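You operate a simulated robot arm through the tools that you are given. There is no shell and no other tool. Be economical: measure what you need, move in short steps, check, and stop when the job is done.

You run a simulated robot arm. Do the job below in one go: nothing can be reset, and whatever is moved stays where it is left.

JOB
Fetch the foam block from the top of the speckled table and set it on the blue bearing there.

The check looks at the end state, three seconds after you hand in, the way a careful person would. Anything else that was tipped, shoved, dropped, spilled or broken makes it a failure.

ROBOT AND FRAMES
A 7-joint arm with a two-finger parallel gripper, fixed in place. Base frame: the origin is at the foot of the arm, x ahead of it, y to its left, z up; the work surface is at about z = 0. Readings come in m, degrees, newtons and seconds.
With the tool pointing down near the work surface it reaches from about 0.24 to 0.62 m from the base axis. Its first joint turns from -66.0 to 66.0 degrees. Payload 2.6 kg.
Tool frame: the origin (TCP) lies between the finger pads and is the grasp point; the fingertips stand 0.03 m ahead of it; z points along the fingers, y is the line along which they close. Largest opening 0.094 m; finger width 0.028, thickness 0.01; the body of the gripper, 0.05 by 0.096 m, starts 0.055 m behind the TCP.
Orientation is told as [roll, pitch, yaw] about the base's x, y, z axes, in that order, counted from this pose: with the fingers straight down and closing along the base's y, the tool's x points along the base's -x, its y along +y and its z along -z.

CONTROLS
- The arm moves only by the tool nudge_tool. Its argument "deltas" is a list of rows, each an object (a shift or turn left out is 0, a gripper value left out holds the last) with "offset": the shift along the tool's x, y, z in m, a list of three; "angular": the turn, a rotation vector about the tool's x, y, z in degrees, a list of three; "gripper": the closure in counts, from 0 (fully open) to 255 (shut). In form: [{"offset": [x, y, z], "angular": [wx, wy, wz], "gripper": gripper}, ...]. A call has 1 to 12 rows; each row is the pose to reach, as a shift and turn from the pose commanded when the call began, along the tool's axes at that moment. A row lasts 0.2 s, in which the tool goes at most 0.05 m and 8.6 degrees; a call with a longer step from one row to the next is refused whole, and so is a gripper value outside its range. A pose out of reach is approached as far as the arm can. The call stops where the force on the tool passes 40 N (or 10 N more than at its start, if that is more) or the arm is blocked; 0.2 s more then pass. Each finger travels about 0.072 m/s and halts on what it meets, pressing with about 27 N; the grip force reading is that of the motor and also rises with nothing between the fingers. The clock runs only during rows and for 0.2 s after the last one: add rows that repeat a pose to give the fingers time. It gives the time, the measured TCP pose, the force on the tool (base axes), the opening and the grip force at its end, in the units of the frame above (readings bear some noise), and new pictures: "show" is both (left out), scene, wrist or none.
- Cameras (640 x 400 px; columns grow to the right, rows downward): "scene" is fixed at [0.0255, 0.4307, 0.5738]; the picture's right is [-0.87, -0.49, 0.00], its down [-0.25, 0.44, -0.86] and it looks along [0.42, -0.75, -0.51] (base axes); focal length 366 px, centre (320, 200). "wrist" rides on the gripper at [-0.037, 0, -0.058] in the tool frame; the picture's right is [0.00, -1.00, 0.00], its down [0.97, 0.00, -0.24] and it looks along [0.24, 0.00, 0.97] (tool axes); focal length 218 px, centre (320, 200). There is no depth. A picture from a camera that has moved, and an enlarged one, comes with that camera's place and axes in the base frame and with its lens. The place of the scene camera against the robot may be out by one fixed shift of up to 0.012 m in any direction.
- zoom(camera, box): a new picture of the part [left, top, right, bottom] of that camera's present view, enlarged. The clock stands still meanwhile.
- hand_in(): hands the job in; it is judged then, once.

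Work in short steps. Places have to be worked out from the pictures, the camera data and where the tool is seen: move nearer, look again, correct. Check each grasp and each placing, and mend what went wrong. You have 90 turns and 150 pictures in all, those below and enlarged ones among them. Open the gripper and draw the arm clear of the work before you hand the job in, unless the task says otherwise; then end with one line.

The tools are called after "Emit:" as a command line: name --argument value ..., lists and objects as JSON in quotes. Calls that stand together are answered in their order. nudge_tool: Moves the arm, as the interface text tells. Its arguments: {"type":"object","properties":{"deltas":{"type":"array"},"show":{"type":"string","enum":["both","scene","wrist","none"]}},"required":["deltas"]} The other tools are called the same way: zoom (camera, box) takes an enlarged picture of a part of a camera's view; hand_in () hands the job in.

At the start:

```text
time: 0.0
tool_pos: [0.4315, -0.0171, 0.2319]
ee_rot: [-0.1, 0.0, 0.1]
wrist_force: [-0.6, 0.0, 0.0]
width: 0.0937
grip_force: 0.1
```

scene: 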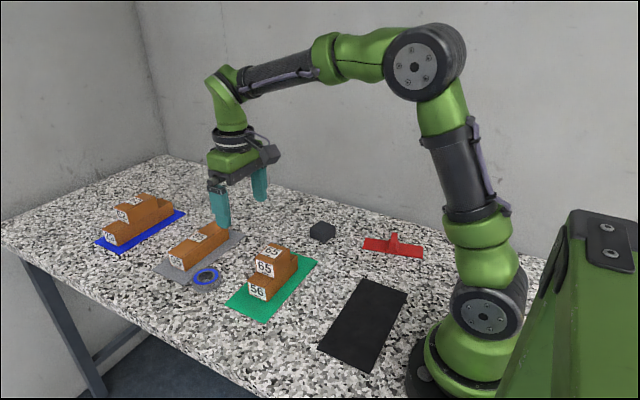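
wrist: 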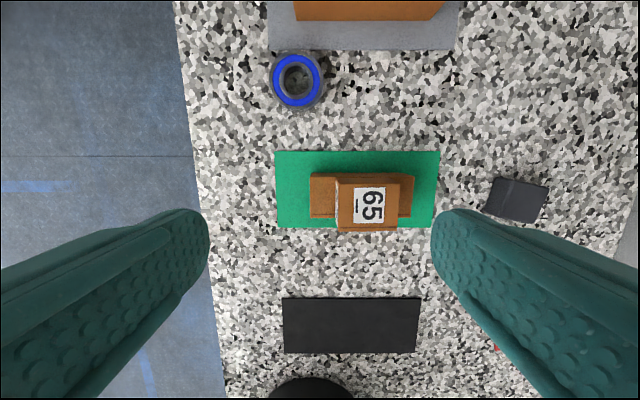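

The dark block at scene (322,232) is probably the foam, and the ring with a blue face at (207,277) is probably the bearing. I'll zoom in on both to check.

Emit:
zoom --camera "scene" --box '[280, 200, 440, 300]'

Emit:
zoom --camera "scene" --box '[80, 180, 320, 330]'

Emit:
zoom --camera "wrist" --box '[240, 30, 560, 230]'

```text
4.00 times, centred on (360, 250) of scene
camera zoom: at [0.0255, 0.4307, 0.5738], right [-0.87, -0.49, 0.0], down [-0.25, 0.44, -0.86], along [0.42, -0.75, -0.51], focal length 1462 px, centre (160, 0)
```

zoom: 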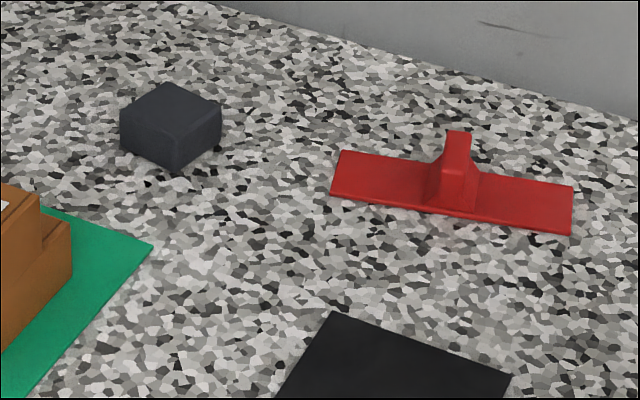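

```text
2.67 times, centred on (200, 255) of scene
camera zoom: at [0.0255, 0.4307, 0.5738], right [-0.87, -0.49, 0.0], down [-0.25, 0.44, -0.86], along [0.42, -0.75, -0.51], focal length 975 px, centre (640, 53)
```

zoom: 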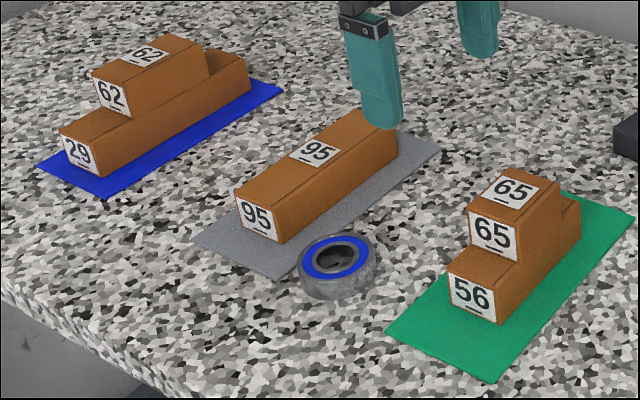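

```text
2.00 times, centred on (400, 130) of wrist
camera zoom: at [0.4688, -0.0174, 0.2907], right [0.0, -1.0, 0.0], down [-0.97, 0.0, 0.24], along [-0.24, 0.0, -0.97], focal length 436 px, centre (160, 340)
```

zoom: 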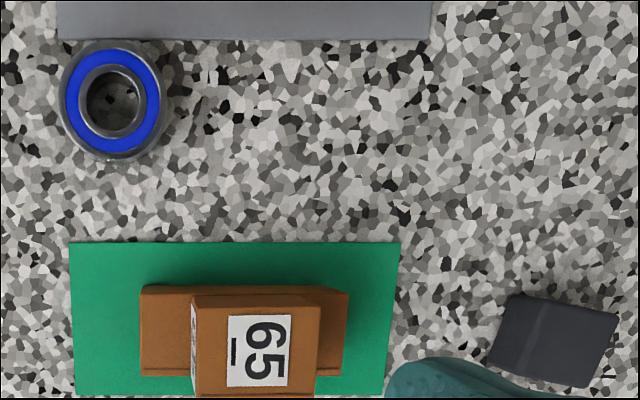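

The foam block is at about (0.40, -0.27), and the bearing is at about (0.54, 0.01) with a diameter near 0.06. I'll move above the foam at the same height.

Emit:
nudge_tool --deltas '[{"offset": [0.005, -0.045, 0]}, {"offset": [0.01, -0.09, 0]}, {"offset": [0.015, -0.135, 0]}, {"offset": [0.02, -0.18, 0]}, {"offset": [0.025, -0.22, 0]}, {"offset": [0.03, -0.25, 0]}, {"offset": [0.03, -0.25, 0]}]'

```text
time: 1.6
tool_pos: [0.4018, -0.2692, 0.2306]
ee_rot: [0.0, -0.1, 0.0]
wrist_force: [-0.4, 0.9, 0.6]
width: 0.0937
grip_force: 0.1
camera wrist: at [0.4386, -0.2695, 0.2896], right [0.0, -1.0, 0.0], down [-0.97, 0.0, 0.24], along [-0.24, 0.0, -0.97], focal length 218 px, centre (320, 200)
```

scene: 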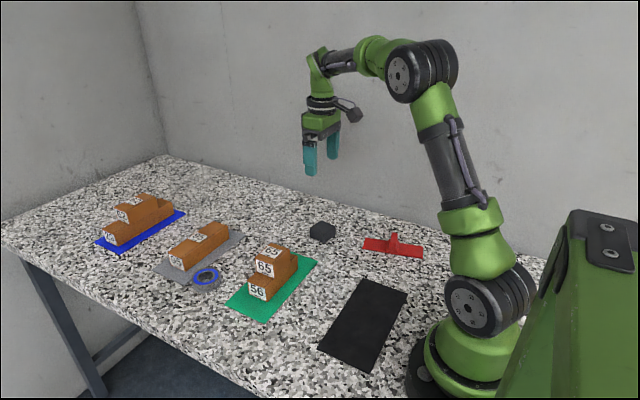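
wrist: 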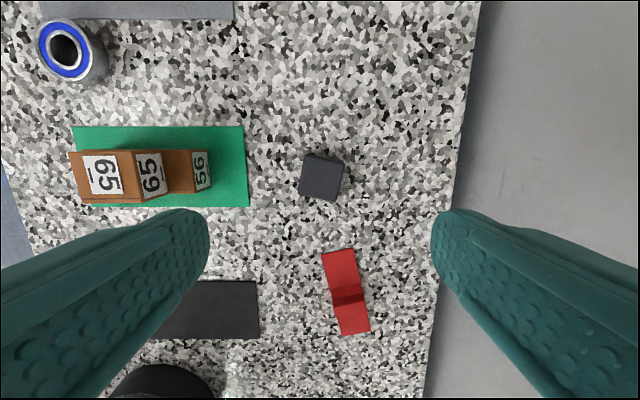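

Emit:
zoom --camera "wrist" --box '[272, 140, 368, 200]'

Emit:
zoom --camera "wrist" --box '[20, 0, 180, 100]'

```text
6.67 times, centred on (320, 170) of wrist
camera zoom: at [0.4386, -0.2695, 0.2896], right [0.0, -1.0, 0.0], down [-0.97, 0.0, 0.24], along [-0.24, 0.0, -0.97], focal length 1455 px, centre (320, 400)
```

zoom: 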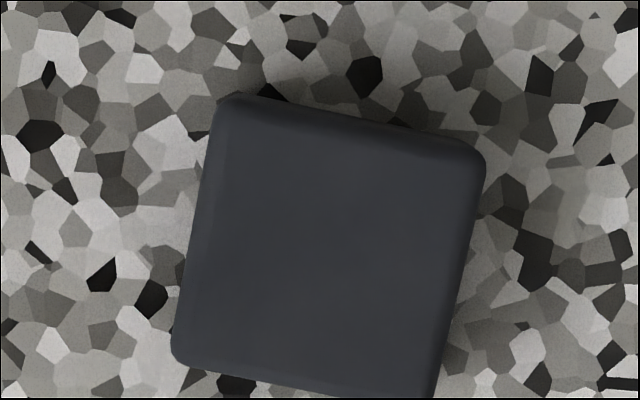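

```text
4.00 times, centred on (100, 50) of wrist
camera zoom: at [0.4386, -0.2695, 0.2896], right [0.0, -1.0, 0.0], down [-0.97, 0.0, 0.24], along [-0.24, 0.0, -0.97], focal length 873 px, centre (1200, 800)
```

zoom: 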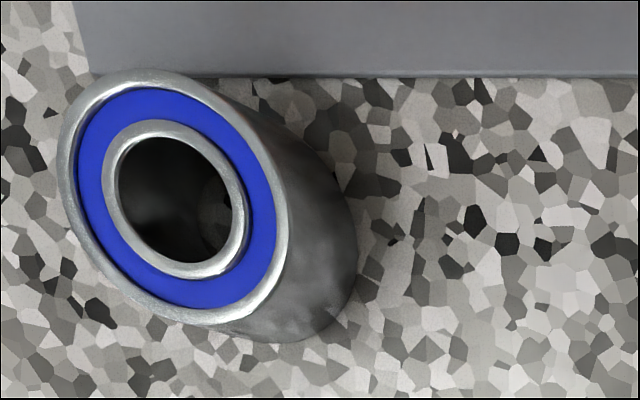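

The foam's centre is at about (0.400, -0.271). It measures about 0.048 square and 0.03 tall, with a yaw of about -10.5°. I'll turn to match and come down to z≈0.13 for another look.

Emit:
nudge_tool --deltas '[{"offset": [0.001, -0.002, 0.03], "angular": [0, 0, 5]}, {"offset": [0.001, -0.002, 0.07], "angular": [0, 0, 10.5]}, {"offset": [0.001, -0.002, 0.1], "angular": [0, 0, 10.5]}, {"offset": [0.001, -0.002, 0.1], "angular": [0, 0, 10.5]}]'

```text
time: 2.6
tool_pos: [0.4004, -0.2705, 0.1298]
ee_rot: [0.0, 0.0, -10.6]
wrist_force: [0.6, 0.3, 0.4]
width: 0.0939
grip_force: 0.0
camera wrist: at [0.4367, -0.2778, 0.1877], right [-0.18, -0.98, 0.0], down [-0.95, 0.18, 0.24], along [-0.24, 0.04, -0.97], focal length 218 px, centre (320, 200)
```

scene: 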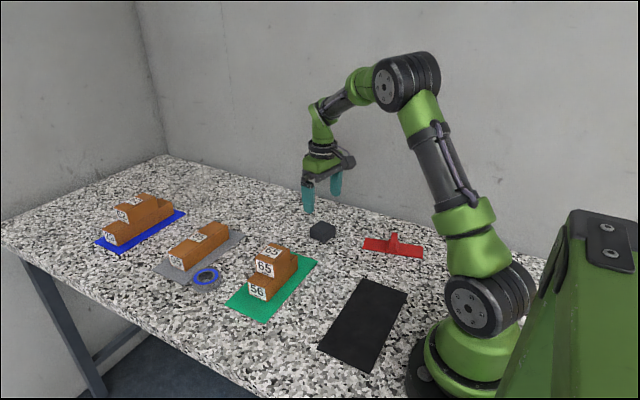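
wrist: 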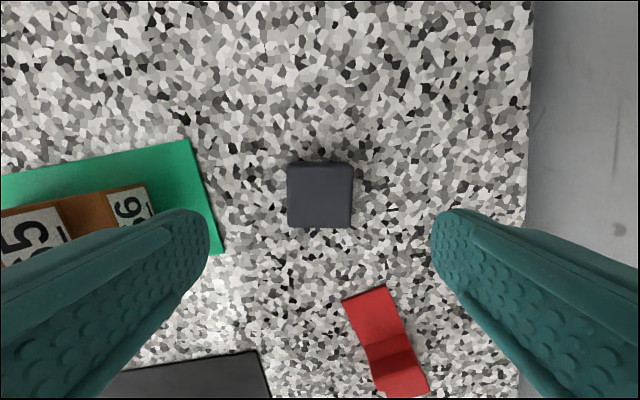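

The foam is centred and square between the fingers, with nothing in the way. I'll go down to z≈0.037.

Emit:
nudge_tool --deltas '[{"offset": [0, 0, 0.04]}, {"offset": [0, 0, 0.07]}, {"offset": [0, 0, 0.093]}, {"offset": [0, 0, 0.093]}]'

```text
time: 3.6
tool_pos: [0.4012, -0.2676, 0.0403]
ee_rot: [0.0, 0.0, -10.6]
wrist_force: [-0.3, 0.9, -0.5]
width: 0.0941
grip_force: 0.1
camera wrist: at [0.4373, -0.2747, 0.098], right [-0.18, -0.98, 0.0], down [-0.95, 0.18, 0.24], along [-0.24, 0.04, -0.97], focal length 218 px, centre (320, 200)
```

scene: 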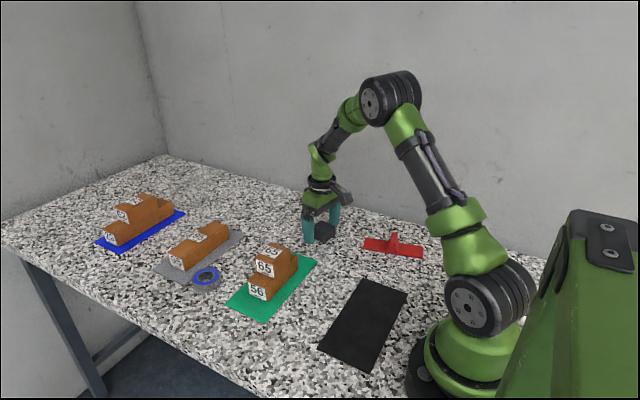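
wrist: 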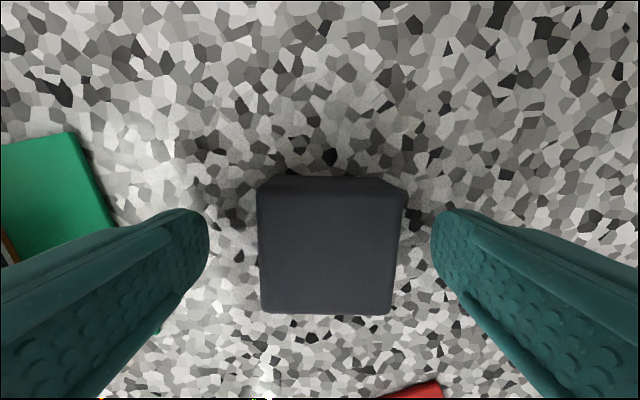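

The block sits about 2 mm to the right of centre. I'll correct that, go 3 mm lower, and close slowly.

Emit:
nudge_tool --deltas '[{"offset": [0, -0.002, 0.003], "gripper": 0}, {"offset": [0, -0.002, 0.003], "gripper": 120}, {"offset": [0, -0.002, 0.003], "gripper": 180}, {"offset": [0, -0.002, 0.003], "gripper": 180}, {"offset": [0, -0.002, 0.003], "gripper": 180}]' --show "wrist"

```text
time: 4.8
tool_pos: [0.4001, -0.2707, 0.0363]
ee_rot: [0.0, 0.0, -10.5]
wrist_force: [0.1, 0.4, -0.2]
width: 0.049
grip_force: 27.2
camera wrist: at [0.4365, -0.2775, 0.0951], right [-0.18, -0.98, 0.0], down [-0.95, 0.18, 0.24], along [-0.24, 0.04, -0.97], focal length 218 px, centre (320, 200)
```

wrist: 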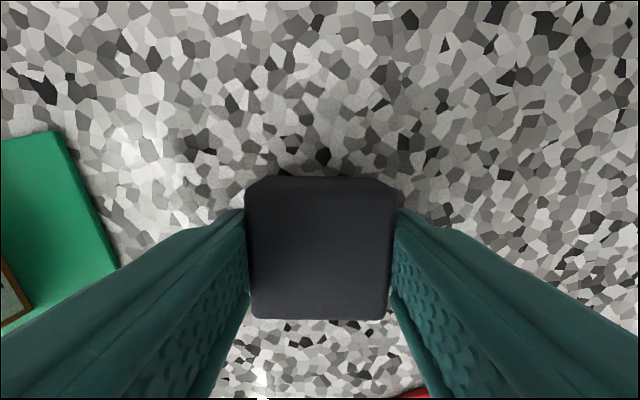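

The foam is gripped at width 0.049. I'll lift it and turn the yaw back to 0.

Emit:
nudge_tool --deltas '[{"offset": [0, 0, -0.04], "gripper": 180}, {"offset": [0, 0, -0.085]}, {"offset": [0, 0, -0.13], "angular": [0, 0, -5]}, {"offset": [0, 0, -0.164], "angular": [0, 0, -10.5]}, {"offset": [0, 0, -0.164], "angular": [0, 0, -10.5]}]' --show "scene"

```text
time: 6.0
tool_pos: [0.4022, -0.2729, 0.2016]
ee_rot: [0.0, 0.0, 0.1]
wrist_force: [-0.1, -0.9, 0.0]
width: 0.0485
grip_force: 27.1
```

scene: 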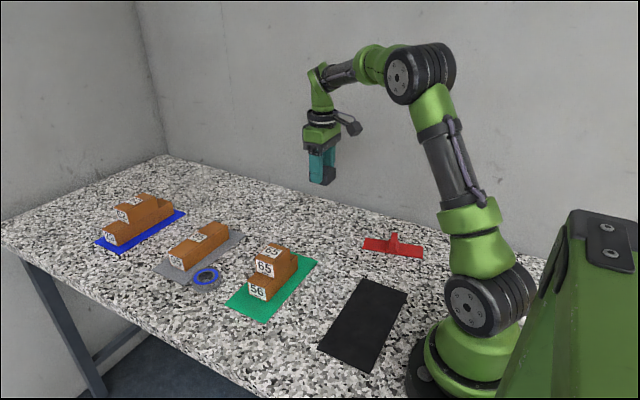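

It's held firmly. Next I'll carry it at z 0.2 to just short of the bearing, about (0.48, 0.01), and look.

Emit:
nudge_tool --deltas '[{"offset": [-0.01, 0.04, 0]}, {"offset": [-0.02, 0.08, 0]}, {"offset": [-0.031, 0.12, 0]}, {"offset": [-0.042, 0.16, 0]}, {"offset": [-0.053, 0.2, 0]}, {"offset": [-0.066, 0.24, 0]}, {"offset": [-0.08, 0.281, 0]}, {"offset": [-0.08, 0.281, 0]}]'

```text
time: 7.8
tool_pos: [0.4787, 0.0096, 0.1973]
ee_rot: [0.0, 0.0, 0.0]
wrist_force: [0.2, 0.4, -0.6]
width: 0.0487
grip_force: 26.8
camera wrist: at [0.5163, 0.0093, 0.2567], right [0.0, -1.0, 0.0], down [-0.97, 0.0, 0.24], along [-0.24, 0.0, -0.97], focal length 218 px, centre (320, 200)
```

scene: 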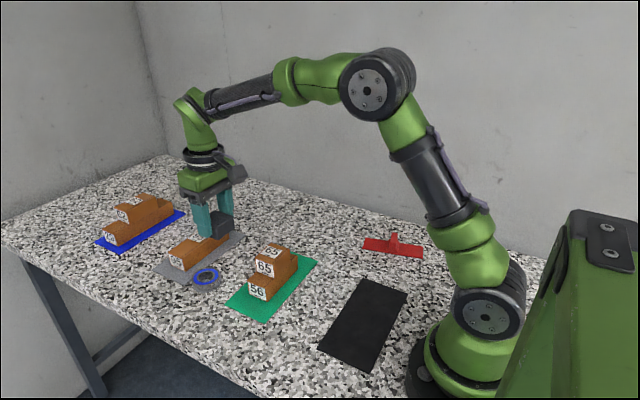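
wrist: 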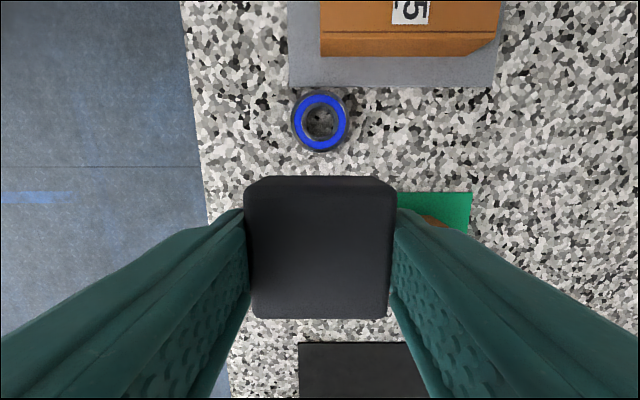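

Emit:
zoom --camera "wrist" --box '[272, 80, 368, 140]'

Emit:
zoom --camera "scene" --box '[170, 240, 250, 290]'

Emit:
zoom --camera "wrist" --box '[256, 80, 384, 160]'

```text
6.67 times, centred on (320, 110) of wrist
camera zoom: at [0.5163, 0.0093, 0.2567], right [0.0, -1.0, 0.0], down [-0.97, 0.0, 0.24], along [-0.24, 0.0, -0.97], focal length 1455 px, centre (320, 800)
```

zoom: 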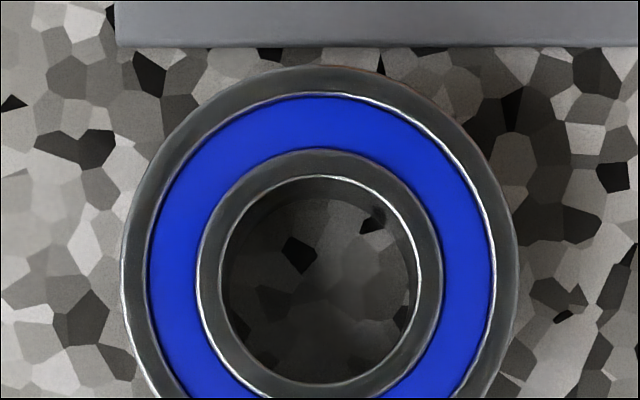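

```text
8.00 times, centred on (210, 265) of scene
camera zoom: at [0.0255, 0.4307, 0.5738], right [-0.87, -0.49, 0.0], down [-0.25, 0.44, -0.86], along [0.42, -0.75, -0.51], focal length 2924 px, centre (1200, -320)
```

zoom: 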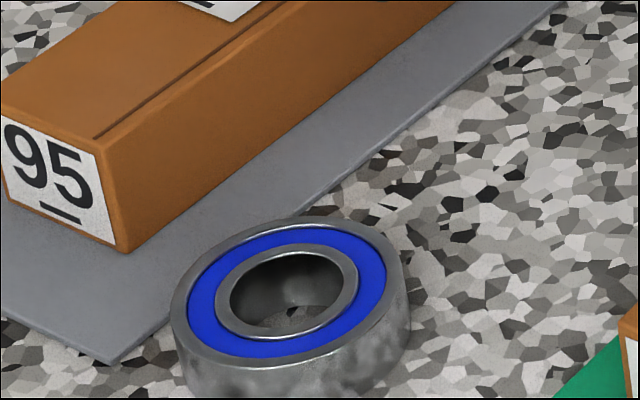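

```text
5.00 times, centred on (320, 120) of wrist
camera zoom: at [0.5163, 0.0093, 0.2567], right [0.0, -1.0, 0.0], down [-0.97, 0.0, 0.24], along [-0.24, 0.0, -0.97], focal length 1091 px, centre (320, 600)
```

zoom: 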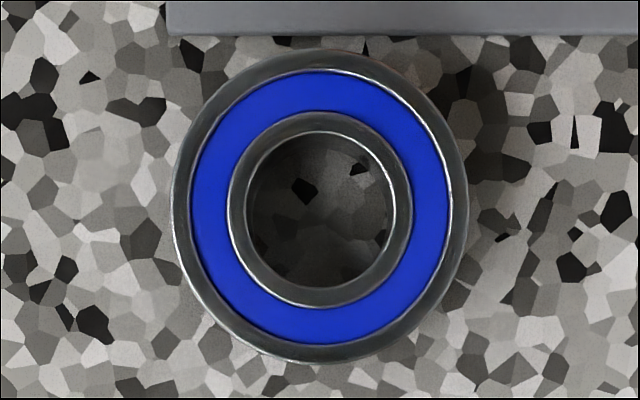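

The bearing's centre is at (0.540, 0.009). Its top is at z≈0.020 and its outer diameter is 0.06. I'll centre above it and go down to TCP z≈0.075, which leaves the foam about 2 cm above the ring.

Emit:
nudge_tool --deltas '[{"offset": [-0.03, 0, 0]}, {"offset": [-0.0613, 0, 0.01]}, {"offset": [-0.0613, 0, 0.05]}, {"offset": [-0.0613, 0, 0.09]}, {"offset": [-0.0613, 0, 0.122]}, {"offset": [-0.0613, 0, 0.122]}]'

Emit:
zoom --camera "scene" --box '[130, 200, 290, 300]'

```text
time: 9.2
tool_pos: [0.5406, 0.0079, 0.0796]
ee_rot: [0.0, 0.1, 0.0]
wrist_force: [-0.1, -0.3, 0.1]
width: 0.0487
grip_force: 27.4
camera wrist: at [0.5775, 0.008, 0.1384], right [0.0, -1.0, 0.0], down [-0.97, 0.0, 0.24], along [-0.24, 0.0, -0.97], focal length 218 px, centre (320, 200)
```

scene: 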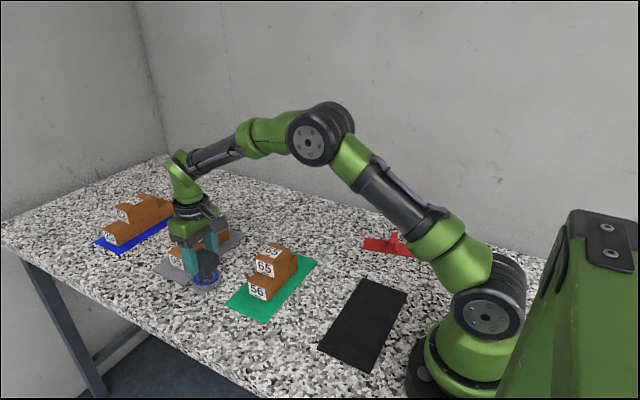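
wrist: 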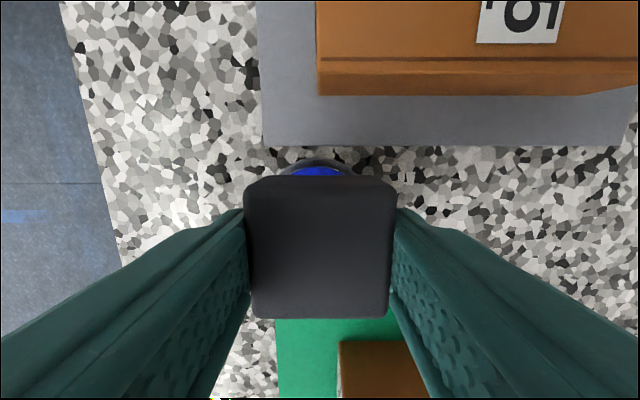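

```text
4.00 times, centred on (210, 250) of scene
camera zoom: at [0.0255, 0.4307, 0.5738], right [-0.87, -0.49, 0.0], down [-0.25, 0.44, -0.86], along [0.42, -0.75, -0.51], focal length 1462 px, centre (760, 0)
```

zoom: 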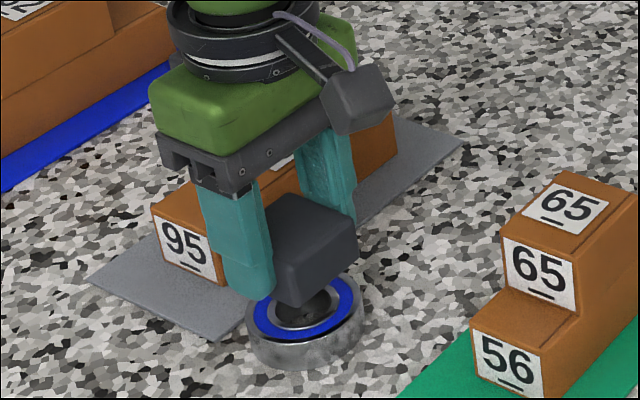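

The bearing's visible arc is centred under the foam. I'll go down in small steps and watch the force.

Emit:
nudge_tool --deltas '[{"offset": [0, 0, 0.008]}, {"offset": [0, 0, 0.015]}, {"offset": [0, 0, 0.015]}, {"offset": [0, 0, 0.015]}]' --show "none"

Emit:
zoom --camera "scene" --box '[170, 240, 250, 290]'

```text
time: 10.2
tool_pos: [0.5428, 0.0093, 0.0642]
ee_rot: [0.0, 0.0, 0.0]
wrist_force: [0.1, -0.4, -0.4]
width: 0.0486
grip_force: 26.6
```

```text
8.00 times, centred on (210, 265) of scene
camera zoom: at [0.0255, 0.4307, 0.5738], right [-0.87, -0.49, 0.0], down [-0.25, 0.44, -0.86], along [0.42, -0.75, -0.51], focal length 2924 px, centre (1200, -320)
```

zoom: 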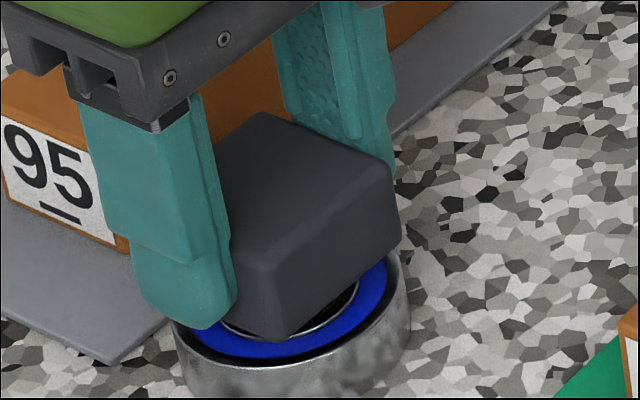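

There's still a gap of several millimetres and no contact. I'll keep going down slowly.

Emit:
nudge_tool --deltas '[{"offset": [0.001, 0, 0.002]}, {"offset": [0.001, 0, 0.004]}, {"offset": [0.001, 0, 0.004]}, {"offset": [0.001, 0, 0.004]}]' --show "none"

Emit:
zoom --camera "scene" --box '[170, 250, 250, 300]'

```text
time: 11.2
tool_pos: [0.541, 0.0103, 0.0598]
ee_rot: [-0.1, 0.0, -0.1]
wrist_force: [0.3, -0.2, 0.5]
width: 0.0486
grip_force: 27.0
```

```text
8.00 times, centred on (210, 275) of scene
camera zoom: at [0.0255, 0.4307, 0.5738], right [-0.87, -0.49, 0.0], down [-0.25, 0.44, -0.86], along [0.42, -0.75, -0.51], focal length 2924 px, centre (1200, -400)
```

zoom: 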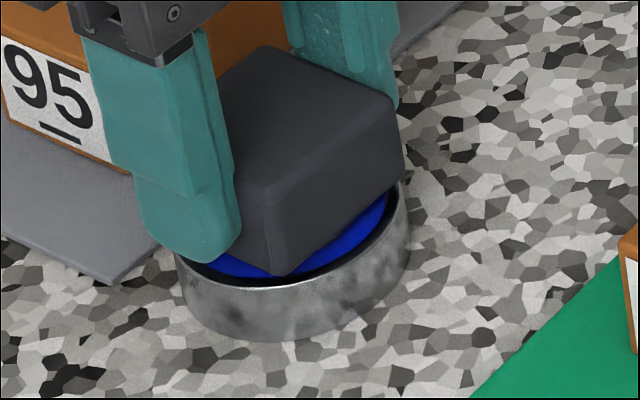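

Nearly there, with about 3–4 mm left and still no contact force.

Emit:
nudge_tool --deltas '[{"offset": [0, 0, 0.001]}, {"offset": [0, 0, 0.0025]}, {"offset": [0, 0, 0.0025]}, {"offset": [0, 0, 0.0025]}]' --show "none"

Emit:
zoom --camera "scene" --box '[170, 250, 250, 300]'

```text
time: 12.2
tool_pos: [0.542, 0.0094, 0.0575]
ee_rot: [-0.1, 0.0, 0.0]
wrist_force: [-0.2, -0.1, -0.1]
width: 0.0486
grip_force: 27.0
```

```text
8.00 times, centred on (210, 275) of scene
camera zoom: at [0.0255, 0.4307, 0.5738], right [-0.87, -0.49, 0.0], down [-0.25, 0.44, -0.86], along [0.42, -0.75, -0.51], focal length 2924 px, centre (1200, -400)
```

zoom: 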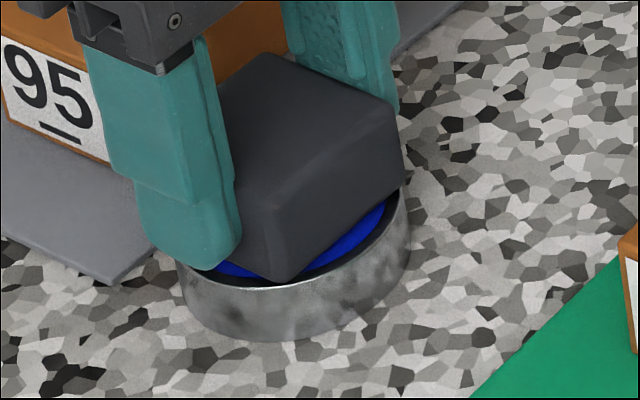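

Emit:
nudge_tool --deltas '[{"offset": [0, 0, 0.001]}, {"offset": [0, 0, 0.002]}, {"offset": [0, 0, 0.002]}, {"offset": [0, 0, 0.002]}]' --show "none"

Emit:
zoom --camera "scene" --box '[170, 250, 250, 300]'

```text
time: 13.2
tool_pos: [0.5418, 0.0101, 0.0557]
ee_rot: [0.0, -0.1, -0.1]
wrist_force: [-4.3, -2.3, 18.5]
width: 0.0485
grip_force: 26.8
```

```text
8.00 times, centred on (210, 275) of scene
camera zoom: at [0.0254, 0.4307, 0.5738], right [-0.87, -0.49, 0.0], down [-0.24, 0.44, -0.86], along [0.42, -0.75, -0.5], focal length 2924 px, centre (1200, -400)
```

zoom: 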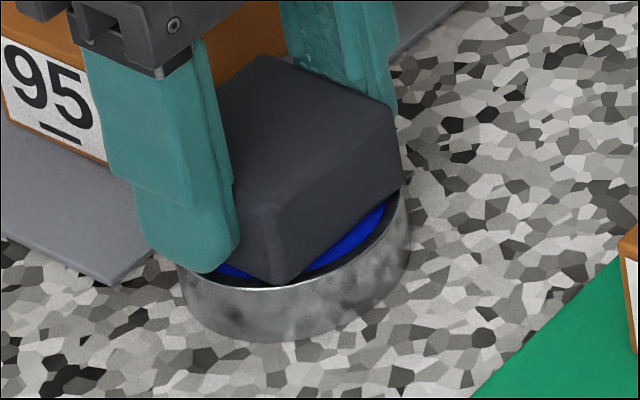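

The force reads 18.5 N upward, so the foam is on the ring. I'll ease up about 1 mm to relieve the pressure, then open.

Emit:
nudge_tool --deltas '[{"offset": [0, 0, -0.001]}, {"offset": [0, 0, -0.001], "gripper": 140}, {"offset": [0, 0, -0.001], "gripper": 80}, {"offset": [0, 0, -0.001], "gripper": 20}, {"offset": [0, 0, -0.001], "gripper": 0}, {"offset": [0, 0, -0.001], "gripper": 0}]'

Emit:
zoom --camera "scene" --box '[170, 250, 250, 300]'

```text
time: 14.6
tool_pos: [0.5409, 0.0101, 0.0549]
ee_rot: [0.1, 0.0, 0.0]
wrist_force: [0.1, 0.6, 0.0]
width: 0.0942
grip_force: 0.0
camera wrist: at [0.5777, 0.0101, 0.114], right [0.0, -1.0, 0.0], down [-0.97, 0.0, 0.24], along [-0.24, 0.0, -0.97], focal length 218 px, centre (320, 200)
```

scene: 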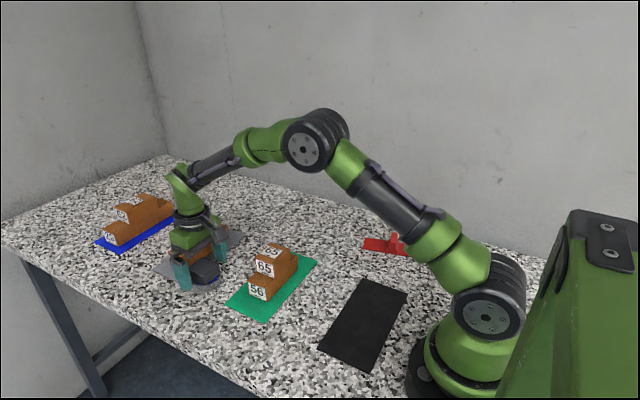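
wrist: 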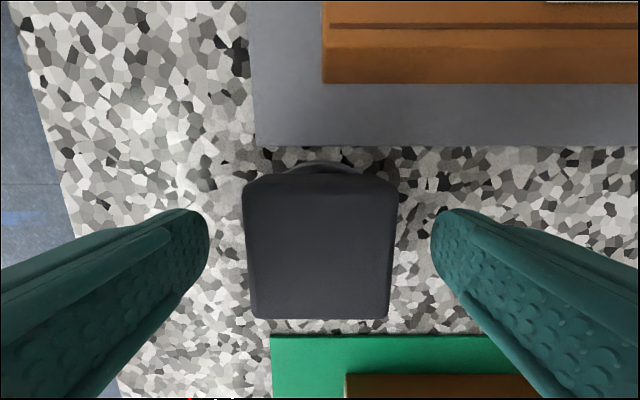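

```text
8.00 times, centred on (210, 275) of scene
camera zoom: at [0.0255, 0.4307, 0.5738], right [-0.87, -0.49, 0.0], down [-0.25, 0.44, -0.86], along [0.42, -0.75, -0.51], focal length 2924 px, centre (1200, -400)
```

zoom: 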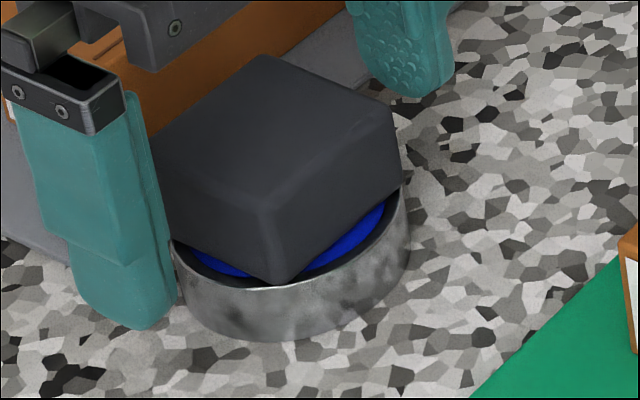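

The foam is released and sitting on the bearing. I'll raise the arm straight up, draw it back, and check.

Emit:
nudge_tool --deltas '[{"offset": [0, 0, -0.02]}, {"offset": [0, 0, -0.06]}, {"offset": [0, 0, -0.105]}, {"offset": [0, 0, -0.15]}, {"offset": [0.04, 0, -0.17]}, {"offset": [0.085, 0, -0.18]}, {"offset": [0.1, -0.04, -0.18]}, {"offset": [0.1, -0.085, -0.18]}, {"offset": [0.1, -0.12, -0.18]}, {"offset": [0.1, -0.12, -0.18]}]'

Emit:
zoom --camera "scene" --box '[150, 220, 278, 300]'

```text
time: 16.8
tool_pos: [0.4413, -0.1093, 0.2378]
ee_rot: [0.0, 0.0, 0.0]
wrist_force: [0.3, 0.2, 0.3]
width: 0.0939
grip_force: 0.1
camera wrist: at [0.4784, -0.1101, 0.2954], right [0.0, -1.0, 0.0], down [-0.97, 0.0, 0.24], along [-0.24, 0.0, -0.97], focal length 218 px, centre (320, 200)
```

scene: 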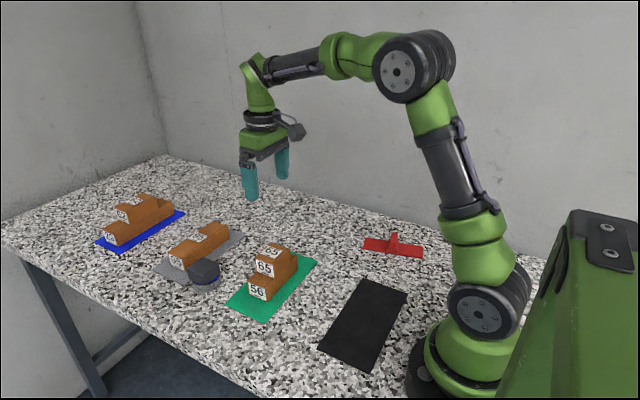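
wrist: 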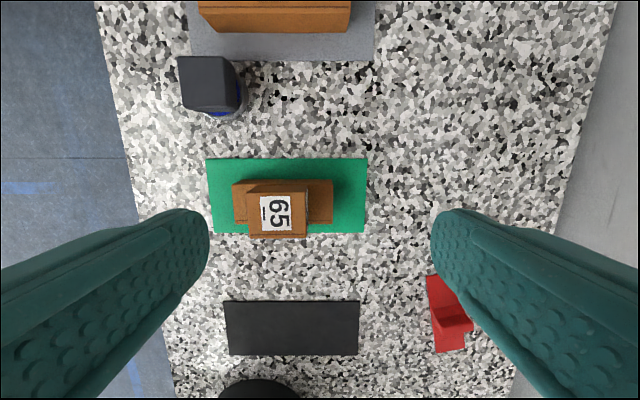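

```text
5.00 times, centred on (214, 260) of scene
camera zoom: at [0.0255, 0.4306, 0.5738], right [-0.87, -0.49, 0.0], down [-0.25, 0.44, -0.86], along [0.42, -0.75, -0.51], focal length 1827 px, centre (850, -100)
```

zoom: 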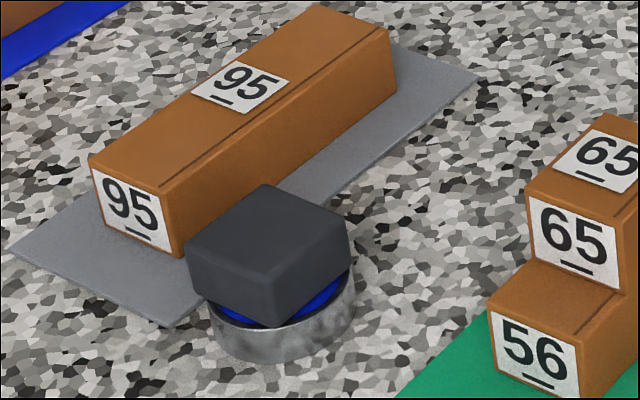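

The foam sits level on the bearing, nothing else has moved, and the arm is clear, so I'm handing it in.

Emit:
hand_in

```text
The job is handed in.
```

The foam block is resting level on the blue bearing, the gripper is open, and the arm is clear. No other object appeared to have moved in the last pictures.
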